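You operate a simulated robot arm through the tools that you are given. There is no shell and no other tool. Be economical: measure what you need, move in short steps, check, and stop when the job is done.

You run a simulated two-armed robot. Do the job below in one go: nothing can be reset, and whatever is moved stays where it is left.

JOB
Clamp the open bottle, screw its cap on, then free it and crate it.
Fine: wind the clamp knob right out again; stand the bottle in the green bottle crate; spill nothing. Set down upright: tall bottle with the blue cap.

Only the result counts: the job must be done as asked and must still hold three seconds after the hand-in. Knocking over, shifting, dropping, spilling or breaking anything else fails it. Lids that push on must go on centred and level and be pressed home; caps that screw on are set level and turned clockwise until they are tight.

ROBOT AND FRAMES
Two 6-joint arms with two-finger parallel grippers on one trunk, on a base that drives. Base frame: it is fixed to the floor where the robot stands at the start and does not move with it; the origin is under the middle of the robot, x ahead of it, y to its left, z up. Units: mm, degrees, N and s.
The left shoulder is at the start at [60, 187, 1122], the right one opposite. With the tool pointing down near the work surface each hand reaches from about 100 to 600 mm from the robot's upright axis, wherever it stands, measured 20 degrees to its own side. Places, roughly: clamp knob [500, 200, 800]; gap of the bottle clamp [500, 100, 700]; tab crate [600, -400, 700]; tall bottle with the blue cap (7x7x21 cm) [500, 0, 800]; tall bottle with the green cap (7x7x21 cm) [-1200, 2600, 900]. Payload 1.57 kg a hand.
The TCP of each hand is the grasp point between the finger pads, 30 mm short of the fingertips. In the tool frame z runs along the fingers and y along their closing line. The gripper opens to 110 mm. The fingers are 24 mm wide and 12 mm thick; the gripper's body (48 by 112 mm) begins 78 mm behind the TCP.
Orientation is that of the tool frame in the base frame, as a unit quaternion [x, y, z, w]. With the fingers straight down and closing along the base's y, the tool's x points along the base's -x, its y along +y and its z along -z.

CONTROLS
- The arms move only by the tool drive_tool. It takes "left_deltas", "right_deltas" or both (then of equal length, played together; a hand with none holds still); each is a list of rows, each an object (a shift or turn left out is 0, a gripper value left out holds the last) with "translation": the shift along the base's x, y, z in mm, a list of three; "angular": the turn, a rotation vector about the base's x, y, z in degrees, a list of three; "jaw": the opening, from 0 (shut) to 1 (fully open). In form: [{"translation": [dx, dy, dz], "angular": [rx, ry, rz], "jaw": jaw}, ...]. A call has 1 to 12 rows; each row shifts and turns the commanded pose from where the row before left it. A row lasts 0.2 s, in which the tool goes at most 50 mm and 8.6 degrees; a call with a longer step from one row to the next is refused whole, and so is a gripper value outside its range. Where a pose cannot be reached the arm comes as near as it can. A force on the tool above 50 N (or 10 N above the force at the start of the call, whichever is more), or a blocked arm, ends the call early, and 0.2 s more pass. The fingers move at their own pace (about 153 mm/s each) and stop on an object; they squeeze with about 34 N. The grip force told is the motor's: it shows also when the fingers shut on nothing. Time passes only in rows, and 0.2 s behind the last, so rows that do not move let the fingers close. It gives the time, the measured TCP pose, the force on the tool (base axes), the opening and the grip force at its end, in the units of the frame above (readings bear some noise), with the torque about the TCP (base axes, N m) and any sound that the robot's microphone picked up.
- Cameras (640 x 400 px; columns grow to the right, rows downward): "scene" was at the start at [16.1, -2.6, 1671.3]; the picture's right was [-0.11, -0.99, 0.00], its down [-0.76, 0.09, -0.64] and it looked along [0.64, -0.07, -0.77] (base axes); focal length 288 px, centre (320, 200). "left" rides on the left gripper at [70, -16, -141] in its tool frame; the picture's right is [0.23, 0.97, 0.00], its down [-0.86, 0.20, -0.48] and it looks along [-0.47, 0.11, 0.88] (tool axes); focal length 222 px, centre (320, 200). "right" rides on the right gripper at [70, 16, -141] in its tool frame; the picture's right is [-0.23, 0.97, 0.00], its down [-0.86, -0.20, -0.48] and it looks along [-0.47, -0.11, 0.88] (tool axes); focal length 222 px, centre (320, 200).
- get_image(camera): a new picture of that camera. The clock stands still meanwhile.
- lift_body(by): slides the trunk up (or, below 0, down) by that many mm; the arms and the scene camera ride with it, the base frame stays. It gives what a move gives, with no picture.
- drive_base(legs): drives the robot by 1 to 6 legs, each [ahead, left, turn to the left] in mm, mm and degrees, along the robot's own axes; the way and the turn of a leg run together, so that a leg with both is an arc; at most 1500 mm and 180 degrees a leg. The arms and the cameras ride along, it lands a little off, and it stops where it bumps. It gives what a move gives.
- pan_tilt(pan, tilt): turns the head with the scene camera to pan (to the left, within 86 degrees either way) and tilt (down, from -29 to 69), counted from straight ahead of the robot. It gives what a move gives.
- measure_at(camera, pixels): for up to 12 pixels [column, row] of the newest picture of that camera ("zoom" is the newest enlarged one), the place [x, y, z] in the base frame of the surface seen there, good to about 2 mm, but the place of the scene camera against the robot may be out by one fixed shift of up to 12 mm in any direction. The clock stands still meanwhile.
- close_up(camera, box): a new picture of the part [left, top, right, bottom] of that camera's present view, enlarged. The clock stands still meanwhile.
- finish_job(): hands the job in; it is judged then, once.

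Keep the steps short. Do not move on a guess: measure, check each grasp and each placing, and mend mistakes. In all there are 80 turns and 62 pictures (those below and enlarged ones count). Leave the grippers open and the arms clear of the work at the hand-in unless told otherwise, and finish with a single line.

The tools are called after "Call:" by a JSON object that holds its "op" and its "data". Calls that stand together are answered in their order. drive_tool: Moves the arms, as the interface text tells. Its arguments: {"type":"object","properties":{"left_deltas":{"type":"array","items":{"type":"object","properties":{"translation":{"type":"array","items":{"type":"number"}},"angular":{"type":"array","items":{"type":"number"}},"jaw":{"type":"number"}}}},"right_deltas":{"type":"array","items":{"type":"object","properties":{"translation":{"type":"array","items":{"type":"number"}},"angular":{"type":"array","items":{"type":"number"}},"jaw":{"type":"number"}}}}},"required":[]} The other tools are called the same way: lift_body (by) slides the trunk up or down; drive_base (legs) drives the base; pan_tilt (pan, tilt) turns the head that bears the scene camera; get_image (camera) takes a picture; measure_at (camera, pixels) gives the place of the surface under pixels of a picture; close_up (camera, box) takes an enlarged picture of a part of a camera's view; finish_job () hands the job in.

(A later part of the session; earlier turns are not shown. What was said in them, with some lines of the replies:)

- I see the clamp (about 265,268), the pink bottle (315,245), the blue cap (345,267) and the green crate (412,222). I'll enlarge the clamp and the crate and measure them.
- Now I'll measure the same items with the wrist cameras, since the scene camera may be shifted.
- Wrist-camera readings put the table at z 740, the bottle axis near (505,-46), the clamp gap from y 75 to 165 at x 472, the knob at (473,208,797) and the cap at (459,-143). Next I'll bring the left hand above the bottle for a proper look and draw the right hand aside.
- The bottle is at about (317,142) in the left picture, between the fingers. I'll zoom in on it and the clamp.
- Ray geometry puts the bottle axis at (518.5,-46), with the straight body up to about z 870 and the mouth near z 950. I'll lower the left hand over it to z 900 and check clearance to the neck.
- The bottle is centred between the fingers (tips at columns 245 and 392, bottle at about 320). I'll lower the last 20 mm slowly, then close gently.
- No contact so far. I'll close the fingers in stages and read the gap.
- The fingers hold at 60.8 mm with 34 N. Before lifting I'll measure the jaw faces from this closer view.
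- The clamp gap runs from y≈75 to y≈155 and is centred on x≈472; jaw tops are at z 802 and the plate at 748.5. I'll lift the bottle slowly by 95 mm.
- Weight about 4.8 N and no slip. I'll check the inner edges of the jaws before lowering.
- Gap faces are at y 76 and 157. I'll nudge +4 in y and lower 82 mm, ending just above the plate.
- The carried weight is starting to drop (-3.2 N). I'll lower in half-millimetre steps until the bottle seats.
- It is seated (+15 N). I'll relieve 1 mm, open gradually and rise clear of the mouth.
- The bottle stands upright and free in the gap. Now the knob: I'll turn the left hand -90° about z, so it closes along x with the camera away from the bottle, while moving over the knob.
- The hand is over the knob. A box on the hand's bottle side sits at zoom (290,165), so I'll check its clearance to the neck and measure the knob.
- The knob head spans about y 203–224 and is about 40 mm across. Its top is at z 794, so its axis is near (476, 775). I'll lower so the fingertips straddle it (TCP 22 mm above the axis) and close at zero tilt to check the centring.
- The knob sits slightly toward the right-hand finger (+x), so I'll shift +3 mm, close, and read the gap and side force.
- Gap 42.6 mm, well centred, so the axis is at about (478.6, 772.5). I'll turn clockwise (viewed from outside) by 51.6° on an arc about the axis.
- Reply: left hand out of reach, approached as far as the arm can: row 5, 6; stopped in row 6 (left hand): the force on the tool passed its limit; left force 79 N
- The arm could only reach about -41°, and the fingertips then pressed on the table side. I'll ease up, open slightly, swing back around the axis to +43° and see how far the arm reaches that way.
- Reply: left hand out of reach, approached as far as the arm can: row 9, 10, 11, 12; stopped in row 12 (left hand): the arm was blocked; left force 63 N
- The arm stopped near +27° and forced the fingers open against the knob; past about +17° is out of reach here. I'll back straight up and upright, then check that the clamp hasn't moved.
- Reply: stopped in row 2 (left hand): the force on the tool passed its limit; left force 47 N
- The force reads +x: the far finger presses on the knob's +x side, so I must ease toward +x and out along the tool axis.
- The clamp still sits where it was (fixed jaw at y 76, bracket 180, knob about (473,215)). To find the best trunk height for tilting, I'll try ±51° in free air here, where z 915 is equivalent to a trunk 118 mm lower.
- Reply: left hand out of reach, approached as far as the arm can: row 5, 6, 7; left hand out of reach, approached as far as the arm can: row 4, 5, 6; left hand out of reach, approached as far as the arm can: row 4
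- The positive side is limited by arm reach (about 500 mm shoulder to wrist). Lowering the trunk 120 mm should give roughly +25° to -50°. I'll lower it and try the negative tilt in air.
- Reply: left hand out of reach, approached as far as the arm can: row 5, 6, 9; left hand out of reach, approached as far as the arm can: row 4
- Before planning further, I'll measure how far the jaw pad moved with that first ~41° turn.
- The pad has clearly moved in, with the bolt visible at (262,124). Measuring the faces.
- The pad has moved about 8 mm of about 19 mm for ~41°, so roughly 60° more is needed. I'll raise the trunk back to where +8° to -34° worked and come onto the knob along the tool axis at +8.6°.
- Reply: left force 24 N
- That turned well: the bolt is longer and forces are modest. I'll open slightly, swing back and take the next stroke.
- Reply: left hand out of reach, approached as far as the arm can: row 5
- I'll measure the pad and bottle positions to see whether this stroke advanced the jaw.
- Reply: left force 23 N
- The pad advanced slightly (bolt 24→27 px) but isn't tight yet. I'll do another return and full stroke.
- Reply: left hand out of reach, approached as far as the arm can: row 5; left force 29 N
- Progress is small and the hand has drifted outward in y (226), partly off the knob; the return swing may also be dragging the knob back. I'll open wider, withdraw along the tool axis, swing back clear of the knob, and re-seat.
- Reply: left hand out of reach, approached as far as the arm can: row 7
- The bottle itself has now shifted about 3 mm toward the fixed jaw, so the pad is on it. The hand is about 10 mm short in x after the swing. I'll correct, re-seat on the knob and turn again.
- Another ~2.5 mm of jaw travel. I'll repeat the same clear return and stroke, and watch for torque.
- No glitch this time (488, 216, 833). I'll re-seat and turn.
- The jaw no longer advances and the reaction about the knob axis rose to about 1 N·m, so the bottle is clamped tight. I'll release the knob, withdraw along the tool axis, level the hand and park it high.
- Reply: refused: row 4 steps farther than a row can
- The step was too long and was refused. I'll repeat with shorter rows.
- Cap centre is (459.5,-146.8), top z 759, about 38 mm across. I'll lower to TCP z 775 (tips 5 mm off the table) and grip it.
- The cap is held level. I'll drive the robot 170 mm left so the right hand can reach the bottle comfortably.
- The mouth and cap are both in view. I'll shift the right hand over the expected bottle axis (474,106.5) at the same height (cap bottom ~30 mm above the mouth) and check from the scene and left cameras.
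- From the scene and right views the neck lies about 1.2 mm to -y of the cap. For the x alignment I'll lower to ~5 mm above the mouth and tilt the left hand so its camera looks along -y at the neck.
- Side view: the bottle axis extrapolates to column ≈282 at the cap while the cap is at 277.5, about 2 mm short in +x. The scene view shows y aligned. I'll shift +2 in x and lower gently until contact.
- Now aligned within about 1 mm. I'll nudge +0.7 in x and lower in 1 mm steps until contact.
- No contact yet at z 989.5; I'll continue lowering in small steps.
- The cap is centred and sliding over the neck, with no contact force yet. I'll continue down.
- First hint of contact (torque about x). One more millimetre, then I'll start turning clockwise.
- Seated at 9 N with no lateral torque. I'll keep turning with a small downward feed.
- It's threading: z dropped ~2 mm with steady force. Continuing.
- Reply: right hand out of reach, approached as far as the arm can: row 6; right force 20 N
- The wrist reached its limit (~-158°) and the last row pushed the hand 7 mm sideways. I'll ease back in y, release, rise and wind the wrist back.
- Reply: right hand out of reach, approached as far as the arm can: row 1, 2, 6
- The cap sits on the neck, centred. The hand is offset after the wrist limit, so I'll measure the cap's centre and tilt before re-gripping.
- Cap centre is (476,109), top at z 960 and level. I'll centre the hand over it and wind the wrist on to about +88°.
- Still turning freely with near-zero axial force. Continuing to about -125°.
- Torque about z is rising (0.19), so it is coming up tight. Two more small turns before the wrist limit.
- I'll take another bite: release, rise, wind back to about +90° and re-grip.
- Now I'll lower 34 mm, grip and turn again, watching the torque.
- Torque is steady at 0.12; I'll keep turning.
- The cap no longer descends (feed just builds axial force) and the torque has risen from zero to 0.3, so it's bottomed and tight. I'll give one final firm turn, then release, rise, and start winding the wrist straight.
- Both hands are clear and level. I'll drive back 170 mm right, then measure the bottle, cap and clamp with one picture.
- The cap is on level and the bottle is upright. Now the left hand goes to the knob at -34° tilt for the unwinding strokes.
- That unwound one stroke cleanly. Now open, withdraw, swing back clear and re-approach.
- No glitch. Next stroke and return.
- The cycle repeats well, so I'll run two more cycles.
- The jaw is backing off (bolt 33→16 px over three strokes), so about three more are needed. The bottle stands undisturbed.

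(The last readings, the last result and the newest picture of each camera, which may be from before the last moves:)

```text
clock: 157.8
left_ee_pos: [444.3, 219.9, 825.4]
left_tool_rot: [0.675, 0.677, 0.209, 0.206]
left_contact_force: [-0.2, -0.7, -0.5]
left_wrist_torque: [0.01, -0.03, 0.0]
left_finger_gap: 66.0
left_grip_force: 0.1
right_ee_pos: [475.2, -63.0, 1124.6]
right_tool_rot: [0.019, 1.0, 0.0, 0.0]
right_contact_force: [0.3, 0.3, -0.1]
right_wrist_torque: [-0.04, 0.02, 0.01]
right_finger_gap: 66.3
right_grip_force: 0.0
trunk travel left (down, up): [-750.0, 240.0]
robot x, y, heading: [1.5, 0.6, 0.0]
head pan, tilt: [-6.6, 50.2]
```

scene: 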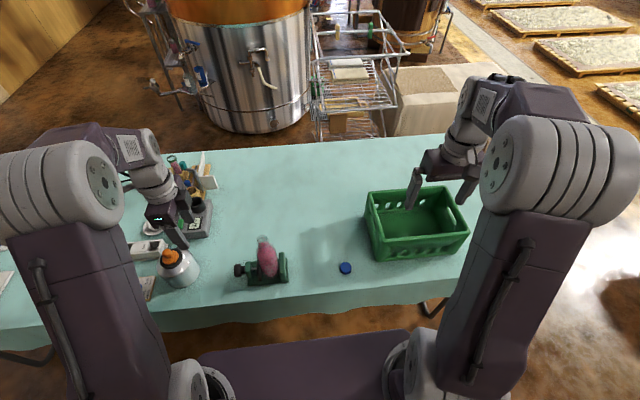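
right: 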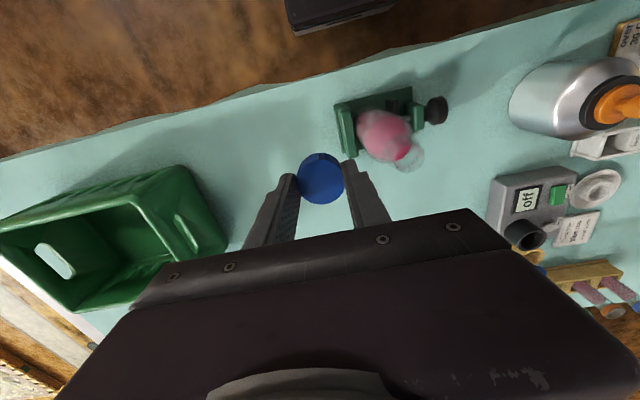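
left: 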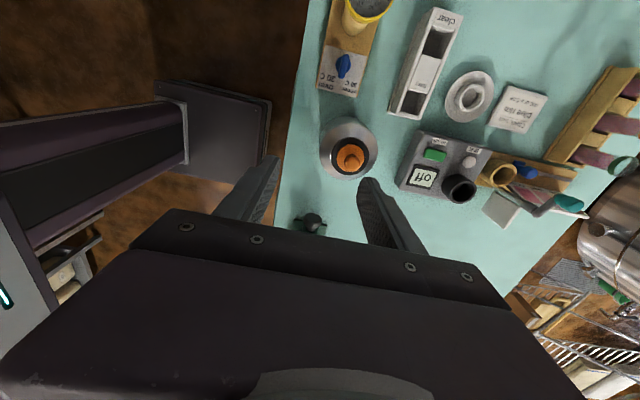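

Two more unwinding cycles.

Call:
{"op": "drive_tool", "data": {"left_deltas": [{"translation": [7.8, -1, -11]}, {"translation": [7.8, 0, -11]}, {"translation": [7.6, 0, -11]}, {"jaw": 0.48}, {"jaw": 0.42}, {"jaw": 0.35}, {"jaw": 0.1}, {"jaw": 0}, {"jaw": 0}]}}

Call:
{"op": "drive_tool", "data": {"left_deltas": [{"translation": [2.92, 0, 1.7], "angular": [0, 8.6, 0]}, {"translation": [3.14, 0, 1.23], "angular": [0, 8.6, 0]}, {"translation": [3.29, 0, 0.76], "angular": [0, 8.6, 0]}, {"translation": [3.36, 0, 0.25], "angular": [0, 8.6, 0]}, {"translation": [3.36, 0, -0.25], "angular": [0, 8.6, 0]}]}}

Call:
{"op": "drive_tool", "data": {"left_deltas": [{"jaw": 0.6}, {"translation": [1, 0, 6]}, {"translation": [2.5, 0, 16.5]}, {"translation": [2.5, 0, 17]}, {"translation": [-9.3, 0, 0.7], "angular": [0, -8.6, 0]}, {"translation": [-9.3, 0, -0.7], "angular": [0, -8.6, 0]}, {"translation": [-9.2, 0, -2.1], "angular": [0, -8.6, 0]}, {"translation": [-8.7, 0, -3.4], "angular": [0, -8.6, 0]}, {"translation": [-8.1, 0, -4.7], "angular": [0, -8.6, 0]}, {"translation": [0, 0, 0]}]}}

```text
clock: 159.8
left_ee_pos: [468.8, 219.3, 791.3]
left_tool_rot: [0.675, 0.677, 0.208, 0.206]
left_contact_force: [-0.3, -1.3, -1.2]
left_wrist_torque: [-0.31, 0.0, 0.3]
left_finger_gap: 43.6
left_grip_force: 44.7
right_ee_pos: [474.6, -62.5, 1124.0]
right_tool_rot: [0.018, 1.0, 0.0, 0.0]
right_contact_force: [-0.1, -0.5, -0.2]
right_wrist_torque: [-0.01, 0.01, 0.01]
right_finger_gap: 65.8
right_grip_force: 0.0
trunk travel left (down, up): [-750.0, 240.0]
robot x, y, heading: [3.3, -6.7, -0.2]
head pan, tilt: [-6.6, 50.2]
```

```text
clock: 161.0
left_ee_pos: [481.7, 220.5, 794.4]
left_tool_rot: [0.704, 0.705, -0.057, -0.058]
left_contact_force: [-11.6, 5.5, -5.6]
left_wrist_torque: [0.66, 0.2, 0.68]
left_finger_gap: 43.5
left_grip_force: 45.3
right_ee_pos: [474.6, -61.8, 1124.1]
right_tool_rot: [0.017, 1.0, -0.001, 0.0]
right_contact_force: [0.3, 0.7, -0.4]
right_wrist_torque: [0.0, 0.02, 0.03]
right_finger_gap: 65.9
right_grip_force: 0.0
trunk travel left (down, up): [-750.0, 240.0]
robot x, y, heading: [-0.9, 1.3, 0.0]
head pan, tilt: [-6.6, 50.2]
```

```text
clock: 163.2
left_ee_pos: [446.7, 218.9, 824.1]
left_tool_rot: [0.676, 0.676, 0.209, 0.207]
left_contact_force: [0.4, 0.3, 0.0]
left_wrist_torque: [0.02, 0.0, 0.04]
left_finger_gap: 66.1
left_grip_force: 0.0
right_ee_pos: [475.5, -63.0, 1124.8]
right_tool_rot: [0.019, 1.0, 0.0, 0.0]
right_contact_force: [0.1, 0.3, 0.5]
right_wrist_torque: [-0.02, -0.01, 0.02]
right_finger_gap: 66.0
right_grip_force: 0.0
trunk travel left (down, up): [-750.0, 240.0]
robot x, y, heading: [0.6, 1.3, -0.1]
head pan, tilt: [-6.6, 50.2]
```

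Call:
{"op": "drive_tool", "data": {"left_deltas": [{"translation": [7.4, -1, -11]}, {"translation": [7.4, 0, -11]}, {"translation": [7.4, 0, -11]}, {"jaw": 0.48}, {"jaw": 0.42}, {"jaw": 0.35}, {"jaw": 0.1}, {"jaw": 0}, {"jaw": 0}]}}

Call:
{"op": "drive_tool", "data": {"left_deltas": [{"translation": [2.92, 0, 1.7], "angular": [0, 8.6, 0]}, {"translation": [3.14, 0, 1.23], "angular": [0, 8.6, 0]}, {"translation": [3.29, 0, 0.76], "angular": [0, 8.6, 0]}, {"translation": [3.36, 0, 0.25], "angular": [0, 8.6, 0]}, {"translation": [3.36, 0, -0.25], "angular": [0, 8.6, 0]}]}}

Call:
{"op": "drive_tool", "data": {"left_deltas": [{"jaw": 0.6}, {"translation": [1, 0, 6]}, {"translation": [2.5, 0, 16.5]}, {"translation": [2.5, 0, 17]}, {"translation": [-9.3, 0, 0.7], "angular": [0, -8.6, 0]}, {"translation": [-9.3, 0, -0.7], "angular": [0, -8.6, 0]}, {"translation": [-9.2, 0, -2.1], "angular": [0, -8.6, 0]}, {"translation": [-8.7, 0, -3.4], "angular": [0, -8.6, 0]}, {"translation": [-8.1, 0, -4.7], "angular": [0, -8.6, 0]}, {"translation": [0, 0, 0]}]}}

Call:
{"op": "close_up", "data": {"camera": "scene", "box": [200, 210, 328, 290]}}

```text
clock: 165.2
left_ee_pos: [468.3, 217.0, 791.0]
left_tool_rot: [0.675, 0.677, 0.208, 0.205]
left_contact_force: [-1.7, -0.8, -2.9]
left_wrist_torque: [-0.24, 0.07, 0.41]
left_finger_gap: 43.6
left_grip_force: 44.3
right_ee_pos: [474.4, -62.3, 1123.0]
right_tool_rot: [0.018, 1.0, 0.0, 0.0]
right_contact_force: [-0.3, 0.3, -0.4]
right_wrist_torque: [-0.01, -0.01, 0.02]
right_finger_gap: 66.2
right_grip_force: 0.1
trunk travel left (down, up): [-750.0, 240.0]
robot x, y, heading: [-0.1, -2.7, 0.1]
head pan, tilt: [-6.6, 50.2]
```

```text
clock: 166.4
left_ee_pos: [481.8, 217.7, 794.6]
left_tool_rot: [0.704, 0.706, -0.057, -0.058]
left_contact_force: [-12.2, -1.0, -6.2]
left_wrist_torque: [0.16, 0.24, 0.76]
left_finger_gap: 43.6
left_grip_force: 44.4
right_ee_pos: [474.1, -61.7, 1124.5]
right_tool_rot: [0.017, 1.0, 0.0, 0.001]
right_contact_force: [0.2, -0.1, 0.5]
right_wrist_torque: [-0.05, 0.03, 0.02]
right_finger_gap: 66.0
right_grip_force: 0.0
trunk travel left (down, up): [-750.0, 240.0]
robot x, y, heading: [-1.4, 2.1, -0.2]
head pan, tilt: [-6.6, 50.2]
```

```text
clock: 168.6
left_ee_pos: [446.3, 217.8, 824.2]
left_tool_rot: [0.675, 0.677, 0.209, 0.206]
left_contact_force: [-0.3, 0.5, 0.2]
left_wrist_torque: [-0.04, -0.01, -0.01]
left_finger_gap: 65.9
left_grip_force: 0.1
right_ee_pos: [475.9, -62.1, 1125.5]
right_tool_rot: [0.018, 1.0, 0.0, 0.0]
right_contact_force: [-0.1, 0.3, 0.9]
right_wrist_torque: [0.01, 0.0, -0.02]
right_finger_gap: 65.9
right_grip_force: 0.1
trunk travel left (down, up): [-750.0, 240.0]
robot x, y, heading: [3.5, 1.4, 0.1]
head pan, tilt: [-6.6, 50.2]
```

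```text
5.00 times, centred on (264, 250) of scene
```

zoom: 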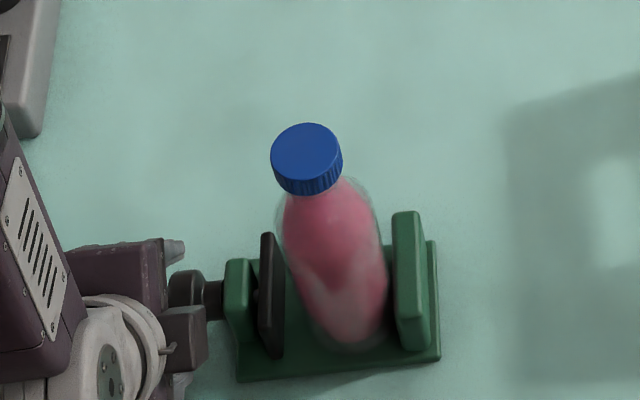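

Only about 1 mm of bolt remains. I'll do two more strokes to reach the stop, then withdraw the hand upward.

Call:
{"op": "drive_tool", "data": {"left_deltas": [{"translation": [7.4, 0, -11]}, {"translation": [7.4, 0, -11]}, {"translation": [7.4, 0, -11]}, {"jaw": 0.48}, {"jaw": 0.42}, {"jaw": 0.35}, {"jaw": 0.1}, {"jaw": 0}, {"jaw": 0}]}}

Call:
{"op": "drive_tool", "data": {"left_deltas": [{"translation": [2.92, 0, 1.7], "angular": [0, 8.6, 0]}, {"translation": [3.14, 0, 1.23], "angular": [0, 8.6, 0]}, {"translation": [3.29, 0, 0.76], "angular": [0, 8.6, 0]}, {"translation": [3.36, 0, 0.25], "angular": [0, 8.6, 0]}, {"translation": [3.36, 0, -0.25], "angular": [0, 8.6, 0]}]}}

Call:
{"op": "drive_tool", "data": {"left_deltas": [{"jaw": 0.6}, {"translation": [1, 0, 6]}, {"translation": [2.5, 0, 16.5]}, {"translation": [2.5, 0, 17]}, {"translation": [-9.3, 0, 0.7], "angular": [0, -8.6, 0]}, {"translation": [-9.3, 0, -0.7], "angular": [0, -8.6, 0]}, {"translation": [-9.2, 0, -2.1], "angular": [0, -8.6, 0]}, {"translation": [-8.7, 0, -3.4], "angular": [0, -8.6, 0]}, {"translation": [-8.1, 0, -4.7], "angular": [0, -8.6, 0]}, {"translation": [0, 0, 0]}]}}

```text
clock: 170.6
left_ee_pos: [468.7, 216.7, 791.0]
left_tool_rot: [0.676, 0.676, 0.209, 0.206]
left_contact_force: [0.9, -0.1, -0.7]
left_wrist_torque: [-0.02, 0.02, 0.13]
left_finger_gap: 43.2
left_grip_force: 45.1
right_ee_pos: [475.6, -62.7, 1124.6]
right_tool_rot: [0.018, 1.0, 0.0, 0.0]
right_contact_force: [-0.2, -0.5, 0.1]
right_wrist_torque: [0.0, 0.0, 0.04]
right_finger_gap: 66.1
right_grip_force: 0.1
trunk travel left (down, up): [-750.0, 240.0]
robot x, y, heading: [2.1, 0.1, -0.0]
head pan, tilt: [-6.6, 50.2]
```

```text
clock: 171.8
left_ee_pos: [482.2, 216.9, 794.5]
left_tool_rot: [0.705, 0.705, -0.056, -0.058]
left_contact_force: [-12.3, -0.1, -5.2]
left_wrist_torque: [0.63, -0.68, 0.47]
left_finger_gap: 43.3
left_grip_force: 44.9
right_ee_pos: [474.5, -61.6, 1125.2]
right_tool_rot: [0.019, 1.0, -0.001, 0.0]
right_contact_force: [0.2, -0.9, 0.4]
right_wrist_torque: [0.0, 0.01, -0.02]
right_finger_gap: 65.8
right_grip_force: 0.1
trunk travel left (down, up): [-750.0, 240.0]
robot x, y, heading: [0.4, 2.2, 0.0]
head pan, tilt: [-6.6, 50.2]
```

```text
clock: 174.0
left_ee_pos: [443.8, 217.0, 824.1]
left_tool_rot: [0.676, 0.676, 0.209, 0.206]
left_contact_force: [-0.7, -0.7, -1.0]
left_wrist_torque: [0.0, 0.02, 0.01]
left_finger_gap: 66.3
left_grip_force: 0.0
right_ee_pos: [474.2, -62.3, 1124.3]
right_tool_rot: [0.019, 1.0, 0.0, 0.0]
right_contact_force: [0.1, -0.5, -0.5]
right_wrist_torque: [0.01, -0.01, -0.02]
right_finger_gap: 65.8
right_grip_force: 0.1
trunk travel left (down, up): [-750.0, 240.0]
robot x, y, heading: [3.6, 3.4, -0.1]
head pan, tilt: [-6.6, 50.2]
```

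The reaction about the axis jumped to about -0.9 N·m: the screw is at its outer stop. I'll park the left hand high and drive left again so the right hand sits over the bottle.

Call:
{"op": "drive_tool", "data": {"left_deltas": [{"translation": [-2, 2, 20]}, {"translation": [0, 5, 25], "angular": [0, 8.6, 0]}, {"translation": [0, 10, 30], "angular": [0, 8.6, 0]}, {"translation": [0, 10, 35], "angular": [0, 8.6, 0]}, {"translation": [0, 10, 40], "angular": [0, 8.6, 0]}, {"translation": [0, 10, 45]}, {"translation": [0, 10, 45]}, {"translation": [0, 0, 45], "jaw": 1.0}, {"translation": [0, 0, 0]}]}}

Call:
{"op": "drive_base", "data": {"legs": [[0, 170, 0]]}}

Call:
{"op": "drive_tool", "data": {"right_deltas": [{"jaw": 1.0, "angular": [0, 0, 2]}, {"translation": [0, 0, -30]}, {"translation": [0, 0, -30]}, {"translation": [0, 0, 0]}]}}

```text
clock: 176.0
left_ee_pos: [444.3, 275.1, 1110.0]
left_tool_rot: [0.708, 0.707, -0.001, -0.004]
left_contact_force: [0.4, 0.7, 0.1]
left_wrist_torque: [0.02, 0.02, 0.0]
left_finger_gap: 110.2
left_grip_force: 0.1
right_ee_pos: [476.0, -63.1, 1124.2]
right_tool_rot: [0.018, 1.0, 0.0, 0.0]
right_contact_force: [0.2, 0.9, 0.7]
right_wrist_torque: [0.01, -0.03, 0.02]
right_finger_gap: 66.0
right_grip_force: 0.0
trunk travel left (down, up): [-750.0, 240.0]
robot x, y, heading: [-0.7, 0.1, -0.4]
head pan, tilt: [-6.6, 50.2]
```

```text
clock: 177.4
left_ee_pos: [445.3, 443.3, 1111.7]
left_tool_rot: [0.707, 0.707, 0.0, -0.004]
left_contact_force: [-0.2, 0.0, -0.2]
left_wrist_torque: [0.0, -0.01, 0.01]
left_finger_gap: 109.7
left_grip_force: 0.1
right_ee_pos: [475.8, 107.9, 1123.8]
right_tool_rot: [0.018, 1.0, 0.001, 0.0]
right_contact_force: [0.4, -0.3, -0.2]
right_wrist_torque: [0.0, -0.02, 0.0]
right_finger_gap: 65.8
right_grip_force: 0.0
trunk travel left (down, up): [-750.0, 240.0]
robot x, y, heading: [5.8, 170.0, -0.2]
head pan, tilt: [-6.6, 50.2]
```

```text
clock: 178.4
left_ee_pos: [443.3, 445.2, 1110.0]
left_tool_rot: [0.707, 0.707, 0.0, -0.003]
left_contact_force: [0.4, 0.7, -0.2]
left_wrist_torque: [-0.02, -0.02, 0.01]
left_finger_gap: 110.0
left_grip_force: 0.1
right_ee_pos: [474.6, 106.6, 1065.6]
right_tool_rot: [0.001, 1.0, 0.001, 0.0]
right_contact_force: [-0.2, -0.2, -0.2]
right_wrist_torque: [0.02, -0.02, -0.01]
right_finger_gap: 110.1
right_grip_force: 0.1
trunk travel left (down, up): [-750.0, 240.0]
robot x, y, heading: [-0.1, 173.4, -0.1]
head pan, tilt: [-6.6, 50.2]
```

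I'll take one right-hand picture to check centring over the bottle, the clamp state and the crate.

Call:
{"op": "get_image", "data": {"camera": "right"}}

Call:
{"op": "measure_at", "data": {"camera": "right", "pixels": [[318, 170], [5, 260], [60, 245], [150, 170], [200, 230], [30, 200], [170, 200], [100, 230], [345, 125], [285, 135]]}}

```text
3 pictures are left
```

right: 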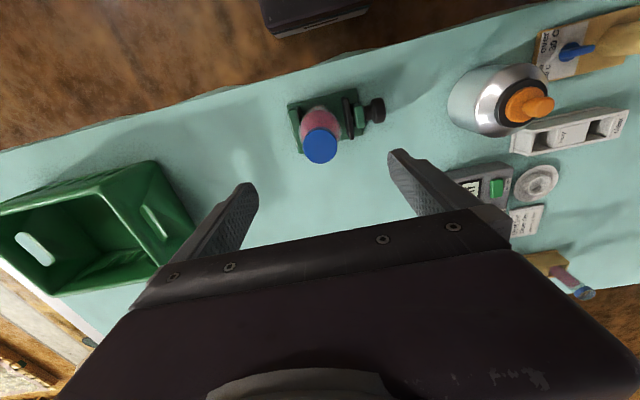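

```text
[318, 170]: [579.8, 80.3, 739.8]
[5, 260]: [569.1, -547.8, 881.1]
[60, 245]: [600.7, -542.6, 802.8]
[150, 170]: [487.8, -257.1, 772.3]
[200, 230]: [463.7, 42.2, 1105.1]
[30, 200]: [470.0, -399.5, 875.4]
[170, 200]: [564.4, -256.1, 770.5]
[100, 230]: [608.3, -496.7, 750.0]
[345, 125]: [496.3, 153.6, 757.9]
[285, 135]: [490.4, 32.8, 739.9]
```

The clamp is wide open and the bottle is upright with the cap level. The crate interior spans about x 490–635, y -530 to -275, floor z 750, rim 880, and is empty. I'll lower over the bottle to z 890 and grip the body.

Call:
{"op": "drive_tool", "data": {"right_deltas": [{"translation": [1.4, 1.4, -35]}, {"translation": [0, 0, -40]}, {"translation": [0, 0, -40]}, {"translation": [0, 0, -30]}, {"translation": [0, 0, -20]}, {"translation": [0, 0, -10]}, {"translation": [0, 0, 0]}]}}

Call:
{"op": "drive_tool", "data": {"right_deltas": [{"jaw": 0.7}, {"jaw": 0.65}, {"jaw": 0.61}, {"jaw": 0.58}, {"jaw": 0.55}, {"jaw": 0.52}, {"jaw": 0.45}, {"jaw": 0.2}, {"jaw": 0}, {"jaw": 0}]}}

```text
clock: 180.1
left_ee_pos: [443.9, 445.5, 1110.2]
left_tool_rot: [0.707, 0.707, 0.0, -0.002]
left_contact_force: [0.3, -0.2, -0.8]
left_wrist_torque: [0.02, 0.0, -0.01]
left_finger_gap: 110.0
left_grip_force: 0.0
right_ee_pos: [477.3, 108.6, 888.6]
right_tool_rot: [0.0, 1.0, 0.001, 0.0]
right_contact_force: [0.5, -0.1, 0.1]
right_wrist_torque: [-0.01, 0.05, 0.0]
right_finger_gap: 109.9
right_grip_force: 0.0
trunk travel left (down, up): [-750.0, 240.0]
robot x, y, heading: [-0.3, 171.1, -0.1]
head pan, tilt: [-6.6, 50.2]
```

```text
clock: 182.2
left_ee_pos: [443.6, 444.7, 1108.7]
left_tool_rot: [0.707, 0.707, -0.001, -0.003]
left_contact_force: [-0.4, 0.3, 0.0]
left_wrist_torque: [-0.02, 0.01, 0.05]
left_finger_gap: 110.2
left_grip_force: 0.1
right_ee_pos: [477.1, 110.1, 889.3]
right_tool_rot: [0.001, 1.0, -0.001, 0.0]
right_contact_force: [0.4, -1.7, 1.9]
right_wrist_torque: [-0.12, -0.03, 0.02]
right_finger_gap: 58.9
right_grip_force: 34.1
trunk travel left (down, up): [-750.0, 240.0]
robot x, y, heading: [0.8, 171.7, 0.1]
head pan, tilt: [-6.6, 50.2]
```

Grip is good at 34 N with a 58.9 mm gap. Now a slow straight lift, then check the weight.

Call:
{"op": "drive_tool", "data": {"right_deltas": [{"translation": [0, 0, 2]}, {"translation": [0, 0, 4]}, {"translation": [0, 0, 8]}, {"translation": [0, 0, 12]}, {"translation": [0, 0, 16]}, {"translation": [0, 0, 18]}, {"translation": [0, 0, 18]}, {"translation": [0, 0, 18]}, {"translation": [0, 0, 16]}, {"translation": [0, 0, 10]}, {"translation": [0, 0, 5]}, {"translation": [0, 0, 2]}]}}

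Call:
{"op": "drive_tool", "data": {"right_deltas": [{"translation": [0, 0, 4]}, {"translation": [0, 0, 8]}, {"translation": [0, 0, 10]}, {"translation": [0, 0, 8]}, {"translation": [0, 0, 4]}, {"translation": [0, 0, 0]}]}}

```text
clock: 184.8
left_ee_pos: [444.8, 445.2, 1110.3]
left_tool_rot: [0.707, 0.707, 0.0, -0.003]
left_contact_force: [-0.1, 1.1, -1.3]
left_wrist_torque: [0.05, 0.03, -0.03]
left_finger_gap: 109.9
left_grip_force: 0.0
right_ee_pos: [477.5, 109.5, 1017.3]
right_tool_rot: [0.001, 1.0, 0.0, -0.001]
right_contact_force: [-0.9, 0.4, -4.0]
right_wrist_torque: [0.0, -0.05, 0.05]
right_finger_gap: 58.8
right_grip_force: 33.9
trunk travel left (down, up): [-750.0, 240.0]
robot x, y, heading: [2.5, 174.0, -0.2]
head pan, tilt: [-6.6, 50.2]
```

```text
clock: 186.2
left_ee_pos: [446.5, 444.9, 1108.9]
left_tool_rot: [0.707, 0.707, -0.001, -0.003]
left_contact_force: [0.1, 0.2, 0.8]
left_wrist_torque: [-0.04, 0.0, -0.04]
left_finger_gap: 109.9
left_grip_force: 0.1
right_ee_pos: [479.1, 109.1, 1052.4]
right_tool_rot: [0.001, 1.0, 0.0, 0.001]
right_contact_force: [0.0, 0.3, -3.9]
right_wrist_torque: [-0.01, -0.02, 0.0]
right_finger_gap: 59.2
right_grip_force: 34.0
trunk travel left (down, up): [-750.0, 240.0]
robot x, y, heading: [2.0, 172.5, -0.2]
head pan, tilt: [-6.6, 50.2]
```

Weight is steady (4 N) and the bottle bottom is at about z 911, clear of the crate rim (880). I'll drive 385 mm right in shorter legs.

Call:
{"op": "drive_base", "data": {"legs": [[0, -130, 0], [0, -130, 0], [0, -125, 0]]}}

```text
clock: 189.3
left_ee_pos: [443.8, 58.2, 1109.4]
left_tool_rot: [0.706, 0.708, -0.001, -0.003]
left_contact_force: [-0.6, -0.2, 0.3]
left_wrist_torque: [-0.04, -0.01, 0.01]
left_finger_gap: 110.2
left_grip_force: 0.0
right_ee_pos: [477.7, -278.7, 1051.7]
right_tool_rot: [0.0, 1.0, 0.0, 0.0]
right_contact_force: [-0.6, -0.4, -4.1]
right_wrist_torque: [-0.01, -0.03, -0.01]
right_finger_gap: 59.0
right_grip_force: 33.5
trunk travel left (down, up): [-750.0, 240.0]
robot x, y, heading: [4.9, -215.9, 0.2]
head pan, tilt: [-6.6, 50.2]
```

Arrived as planned. I'll glide over the crate's middle (543,-400).

Call:
{"op": "drive_tool", "data": {"right_deltas": [{"translation": [2, -4, 0]}, {"translation": [4, -7, 0]}, {"translation": [6, -11, 0]}, {"translation": [7, -13, 0]}, {"translation": [8, -15, 0]}, {"translation": [8, -15, 0]}, {"translation": [8, -15, 0]}, {"translation": [7, -13, 0]}, {"translation": [6, -12, 0]}, {"translation": [5, -9, 0]}, {"translation": [3, -5, 0]}, {"translation": [1, -2, 0]}]}}

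Call:
{"op": "get_image", "data": {"camera": "right"}}

Call:
{"op": "measure_at", "data": {"camera": "right", "pixels": [[320, 90], [320, 110], [320, 125], [250, 120], [390, 110], [280, 130], [200, 130], [440, 110], [240, 180], [410, 180], [360, 120], [300, 75]]}}

```text
clock: 191.9
left_ee_pos: [443.9, 56.5, 1108.6]
left_tool_rot: [0.706, 0.708, 0.0, -0.003]
left_contact_force: [0.2, -0.7, -0.7]
left_wrist_torque: [0.01, -0.03, 0.03]
left_finger_gap: 110.0
left_grip_force: 0.0
right_ee_pos: [542.2, -401.3, 1050.9]
right_tool_rot: [0.0, 1.0, 0.0, -0.001]
right_contact_force: [0.6, 0.0, -4.5]
right_wrist_torque: [0.02, 0.0, 0.02]
right_finger_gap: 58.6
right_grip_force: 33.2
trunk travel left (down, up): [-750.0, 240.0]
robot x, y, heading: [-1.0, -219.2, 0.1]
head pan, tilt: [-6.6, 50.2]
```

```text
2 pictures are left
```

right: 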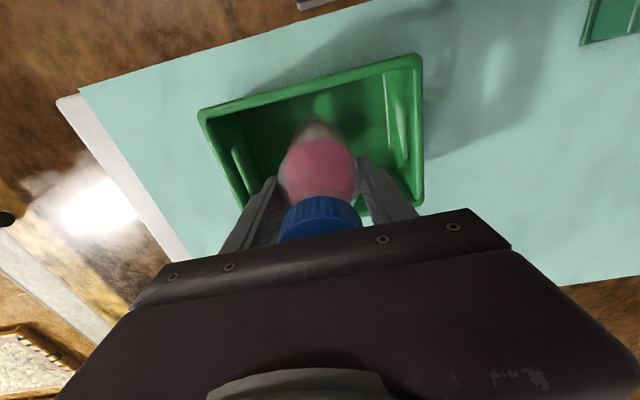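

```text
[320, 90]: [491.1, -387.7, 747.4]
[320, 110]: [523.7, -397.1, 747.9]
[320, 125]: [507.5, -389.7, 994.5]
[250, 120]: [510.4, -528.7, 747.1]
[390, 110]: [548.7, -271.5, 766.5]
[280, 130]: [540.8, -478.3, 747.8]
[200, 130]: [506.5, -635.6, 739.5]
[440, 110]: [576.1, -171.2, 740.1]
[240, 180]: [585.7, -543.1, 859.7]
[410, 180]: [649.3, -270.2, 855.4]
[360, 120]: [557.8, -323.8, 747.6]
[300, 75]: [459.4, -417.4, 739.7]
```

The bottle is well inside the crate opening (floor z 747.5 all round). I'll lower smoothly to just above the floor.

Call:
{"op": "drive_tool", "data": {"right_deltas": [{"translation": [0, 0, -3]}, {"translation": [0, 0, -7]}, {"translation": [0, 0, -12]}, {"translation": [0, 0, -17]}, {"translation": [0, 0, -20]}, {"translation": [0, 0, -21]}, {"translation": [0, 0, -21]}, {"translation": [0, 0, -19]}, {"translation": [0, 0, -15]}, {"translation": [0, 0, -10]}, {"translation": [0, 0, -6]}, {"translation": [0, 0, -3]}]}}

Call:
{"op": "drive_tool", "data": {"right_deltas": [{"translation": [0, 0, -1.5]}, {"translation": [0, 0, -1.5]}, {"translation": [0, 0, -1]}, {"translation": [0, 0, 0]}]}}

Call:
{"op": "drive_tool", "data": {"right_deltas": [{"translation": [0, 0, -0.8]}, {"translation": [0, 0, -0.7]}, {"translation": [0, 0, 0]}]}}

```text
clock: 194.5
left_ee_pos: [444.0, 57.7, 1109.6]
left_tool_rot: [0.706, 0.708, 0.0, -0.004]
left_contact_force: [1.0, -0.2, -0.5]
left_wrist_torque: [-0.02, -0.02, -0.03]
left_finger_gap: 109.9
left_grip_force: 0.0
right_ee_pos: [542.7, -400.2, 897.0]
right_tool_rot: [0.0, 1.0, -0.001, 0.0]
right_contact_force: [-0.2, 0.4, -5.4]
right_wrist_torque: [-0.02, -0.02, -0.02]
right_finger_gap: 58.8
right_grip_force: 34.3
trunk travel left (down, up): [-750.0, 240.0]
robot x, y, heading: [-1.7, -216.7, -0.2]
head pan, tilt: [-6.6, 50.2]
```

```text
clock: 195.5
left_ee_pos: [443.8, 56.8, 1108.9]
left_tool_rot: [0.707, 0.708, 0.0, -0.003]
left_contact_force: [1.5, -0.2, 0.1]
left_wrist_torque: [0.01, -0.03, 0.0]
left_finger_gap: 109.8
left_grip_force: 0.1
right_ee_pos: [543.0, -399.3, 892.7]
right_tool_rot: [-0.001, 1.0, 0.0, -0.001]
right_contact_force: [0.4, 0.7, -5.0]
right_wrist_torque: [0.03, -0.05, -0.01]
right_finger_gap: 58.7
right_grip_force: 33.8
trunk travel left (down, up): [-750.0, 240.0]
robot x, y, heading: [0.5, -215.2, -0.1]
head pan, tilt: [-6.6, 50.2]
```

```text
clock: 196.3
left_ee_pos: [443.7, 58.0, 1109.9]
left_tool_rot: [0.706, 0.708, 0.0, -0.003]
left_contact_force: [-0.3, -0.2, 0.0]
left_wrist_torque: [0.0, -0.02, 0.01]
left_finger_gap: 109.9
left_grip_force: 0.1
right_ee_pos: [542.6, -400.1, 892.7]
right_tool_rot: [0.0, 1.0, -0.001, -0.001]
right_contact_force: [-0.1, 0.3, -5.2]
right_wrist_torque: [0.0, -0.03, 0.01]
right_finger_gap: 58.8
right_grip_force: 33.7
trunk travel left (down, up): [-750.0, 240.0]
robot x, y, heading: [1.7, -215.5, 0.1]
head pan, tilt: [-6.6, 50.2]
5 turns are left
```

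Only five turns remain. I'll lower the last few millimetres in steps to seat the bottle.

Call:
{"op": "drive_tool", "data": {"right_deltas": [{"translation": [0, 0, -1]}, {"translation": [0, 0, -0.5]}, {"translation": [0, 0, 0]}]}}

Call:
{"op": "drive_tool", "data": {"right_deltas": [{"translation": [0, 0, -0.8]}, {"translation": [0, 0, -0.7]}, {"translation": [0, 0, 0]}]}}

Call:
{"op": "drive_tool", "data": {"right_deltas": [{"translation": [0, 0, -0.5]}, {"translation": [0, 0, -0.5]}, {"translation": [0, 0, 0]}]}}

```text
clock: 197.1
left_ee_pos: [444.1, 56.3, 1108.8]
left_tool_rot: [0.706, 0.708, -0.001, -0.004]
left_contact_force: [-0.2, 0.3, 0.0]
left_wrist_torque: [0.0, 0.0, -0.01]
left_finger_gap: 109.9
left_grip_force: 0.1
right_ee_pos: [542.5, -400.2, 890.2]
right_tool_rot: [0.0, 1.0, -0.001, -0.001]
right_contact_force: [0.3, 0.4, -4.8]
right_wrist_torque: [-0.03, -0.02, -0.01]
right_finger_gap: 58.9
right_grip_force: 34.4
trunk travel left (down, up): [-750.0, 240.0]
robot x, y, heading: [3.9, -217.9, -0.1]
head pan, tilt: [-6.6, 50.2]
```

```text
clock: 197.9
left_ee_pos: [443.6, 56.8, 1110.1]
left_tool_rot: [0.707, 0.707, -0.001, -0.003]
left_contact_force: [-0.6, -0.3, 0.6]
left_wrist_torque: [0.0, 0.01, 0.02]
left_finger_gap: 110.1
left_grip_force: 0.0
right_ee_pos: [541.7, -399.8, 889.4]
right_tool_rot: [0.0, 1.0, 0.0, 0.0]
right_contact_force: [0.0, 0.7, -0.8]
right_wrist_torque: [0.2, 0.0, -0.03]
right_finger_gap: 59.1
right_grip_force: 34.2
trunk travel left (down, up): [-750.0, 240.0]
robot x, y, heading: [-1.0, -218.6, -0.2]
head pan, tilt: [-6.6, 50.2]
```

```text
clock: 198.7
left_ee_pos: [442.2, 57.9, 1109.4]
left_tool_rot: [0.707, 0.707, 0.0, -0.003]
left_contact_force: [-0.6, -0.4, -0.3]
left_wrist_torque: [-0.02, 0.02, 0.03]
left_finger_gap: 110.2
left_grip_force: 0.1
right_ee_pos: [541.8, -400.8, 889.2]
right_tool_rot: [0.0, 1.0, 0.0, 0.002]
right_contact_force: [1.0, -1.1, 9.8]
right_wrist_torque: [0.21, -0.06, -0.03]
right_finger_gap: 58.8
right_grip_force: 34.0
trunk travel left (down, up): [-750.0, 240.0]
robot x, y, heading: [1.0, -217.0, -0.1]
head pan, tilt: [-6.6, 50.2]
4 turns are left
```

The bottle is on the floor (+9.8 N). I'll relieve slightly, open in stages, rise straight up well clear, and take a look.

Call:
{"op": "drive_tool", "data": {"right_deltas": [{"translation": [0, 0, 0.5]}, {"jaw": 0.57}, {"jaw": 0.61}, {"jaw": 0.7}, {"jaw": 1.0}, {"jaw": 1.0}, {"translation": [0, 0, 10]}, {"translation": [0, 0, 20]}, {"translation": [0, 0, 35]}, {"translation": [0, 0, 45]}, {"translation": [0, 0, 45]}, {"translation": [0, 0, 40]}]}}

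Call:
{"op": "drive_tool", "data": {"right_deltas": [{"translation": [-20, 0, 20]}, {"translation": [-30, 0, 0]}, {"translation": [-30, 0, 0]}, {"translation": [0, 0, 0]}]}}

Call:
{"op": "get_image", "data": {"camera": "scene"}}

Call:
{"op": "get_image", "data": {"camera": "right"}}

```text
clock: 201.3
left_ee_pos: [443.3, 57.6, 1109.0]
left_tool_rot: [0.707, 0.707, -0.001, -0.003]
left_contact_force: [0.6, -0.1, -0.4]
left_wrist_torque: [-0.01, 0.02, 0.02]
left_finger_gap: 110.1
left_grip_force: 0.0
right_ee_pos: [541.1, -400.7, 1084.2]
right_tool_rot: [0.0, 1.0, 0.0, 0.0]
right_contact_force: [-0.4, -0.3, -0.1]
right_wrist_torque: [0.0, 0.03, 0.0]
right_finger_gap: 110.0
right_grip_force: 0.1
trunk travel left (down, up): [-750.0, 240.0]
robot x, y, heading: [2.2, -218.6, -0.1]
head pan, tilt: [-6.6, 50.2]
```

```text
clock: 202.3
left_ee_pos: [443.5, 57.5, 1109.9]
left_tool_rot: [0.706, 0.708, 0.0, -0.003]
left_contact_force: [0.5, -0.6, 0.0]
left_wrist_torque: [0.0, 0.01, -0.03]
left_finger_gap: 110.0
left_grip_force: 0.1
right_ee_pos: [460.7, -399.9, 1104.4]
right_tool_rot: [0.0, 1.0, -0.001, 0.0]
right_contact_force: [-0.2, -0.8, 0.4]
right_wrist_torque: [0.0, -0.03, 0.01]
right_finger_gap: 110.0
right_grip_force: 0.1
trunk travel left (down, up): [-750.0, 240.0]
robot x, y, heading: [0.6, -215.0, -0.2]
head pan, tilt: [-6.6, 50.2]
```

```text
1 pictures are left
```

scene: 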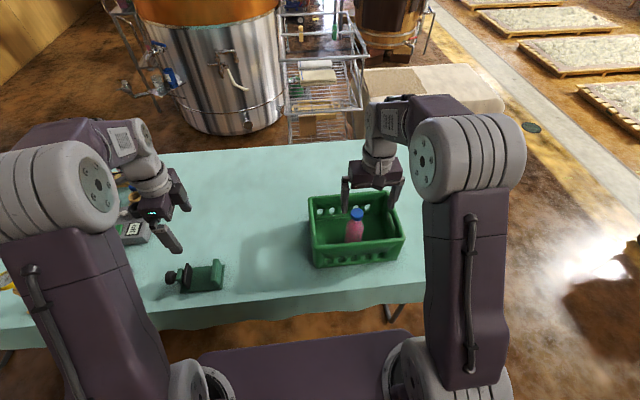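

```text
0 pictures are left
3 turns are left
```

right: 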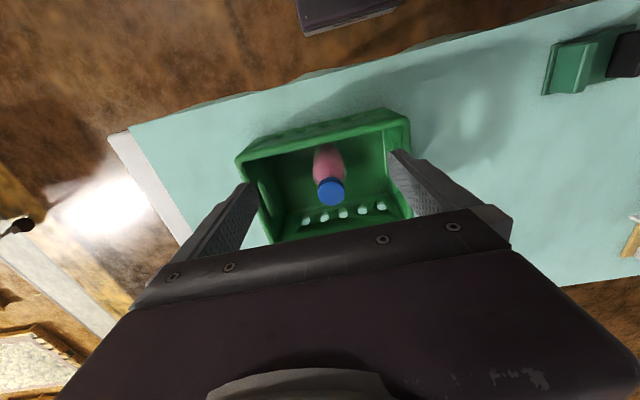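

The bottle stands upright and capped in the green crate. The clamp is wide open, and both hands are open and clear, so I'll hand in.

Call:
{"op": "finish_job", "data": {}}

```text
The job is handed in.
```

The bottle was clamped, capped tight and freed, the knob was wound back to its stop, and the bottle now stands upright in the green crate; I saw no spill.
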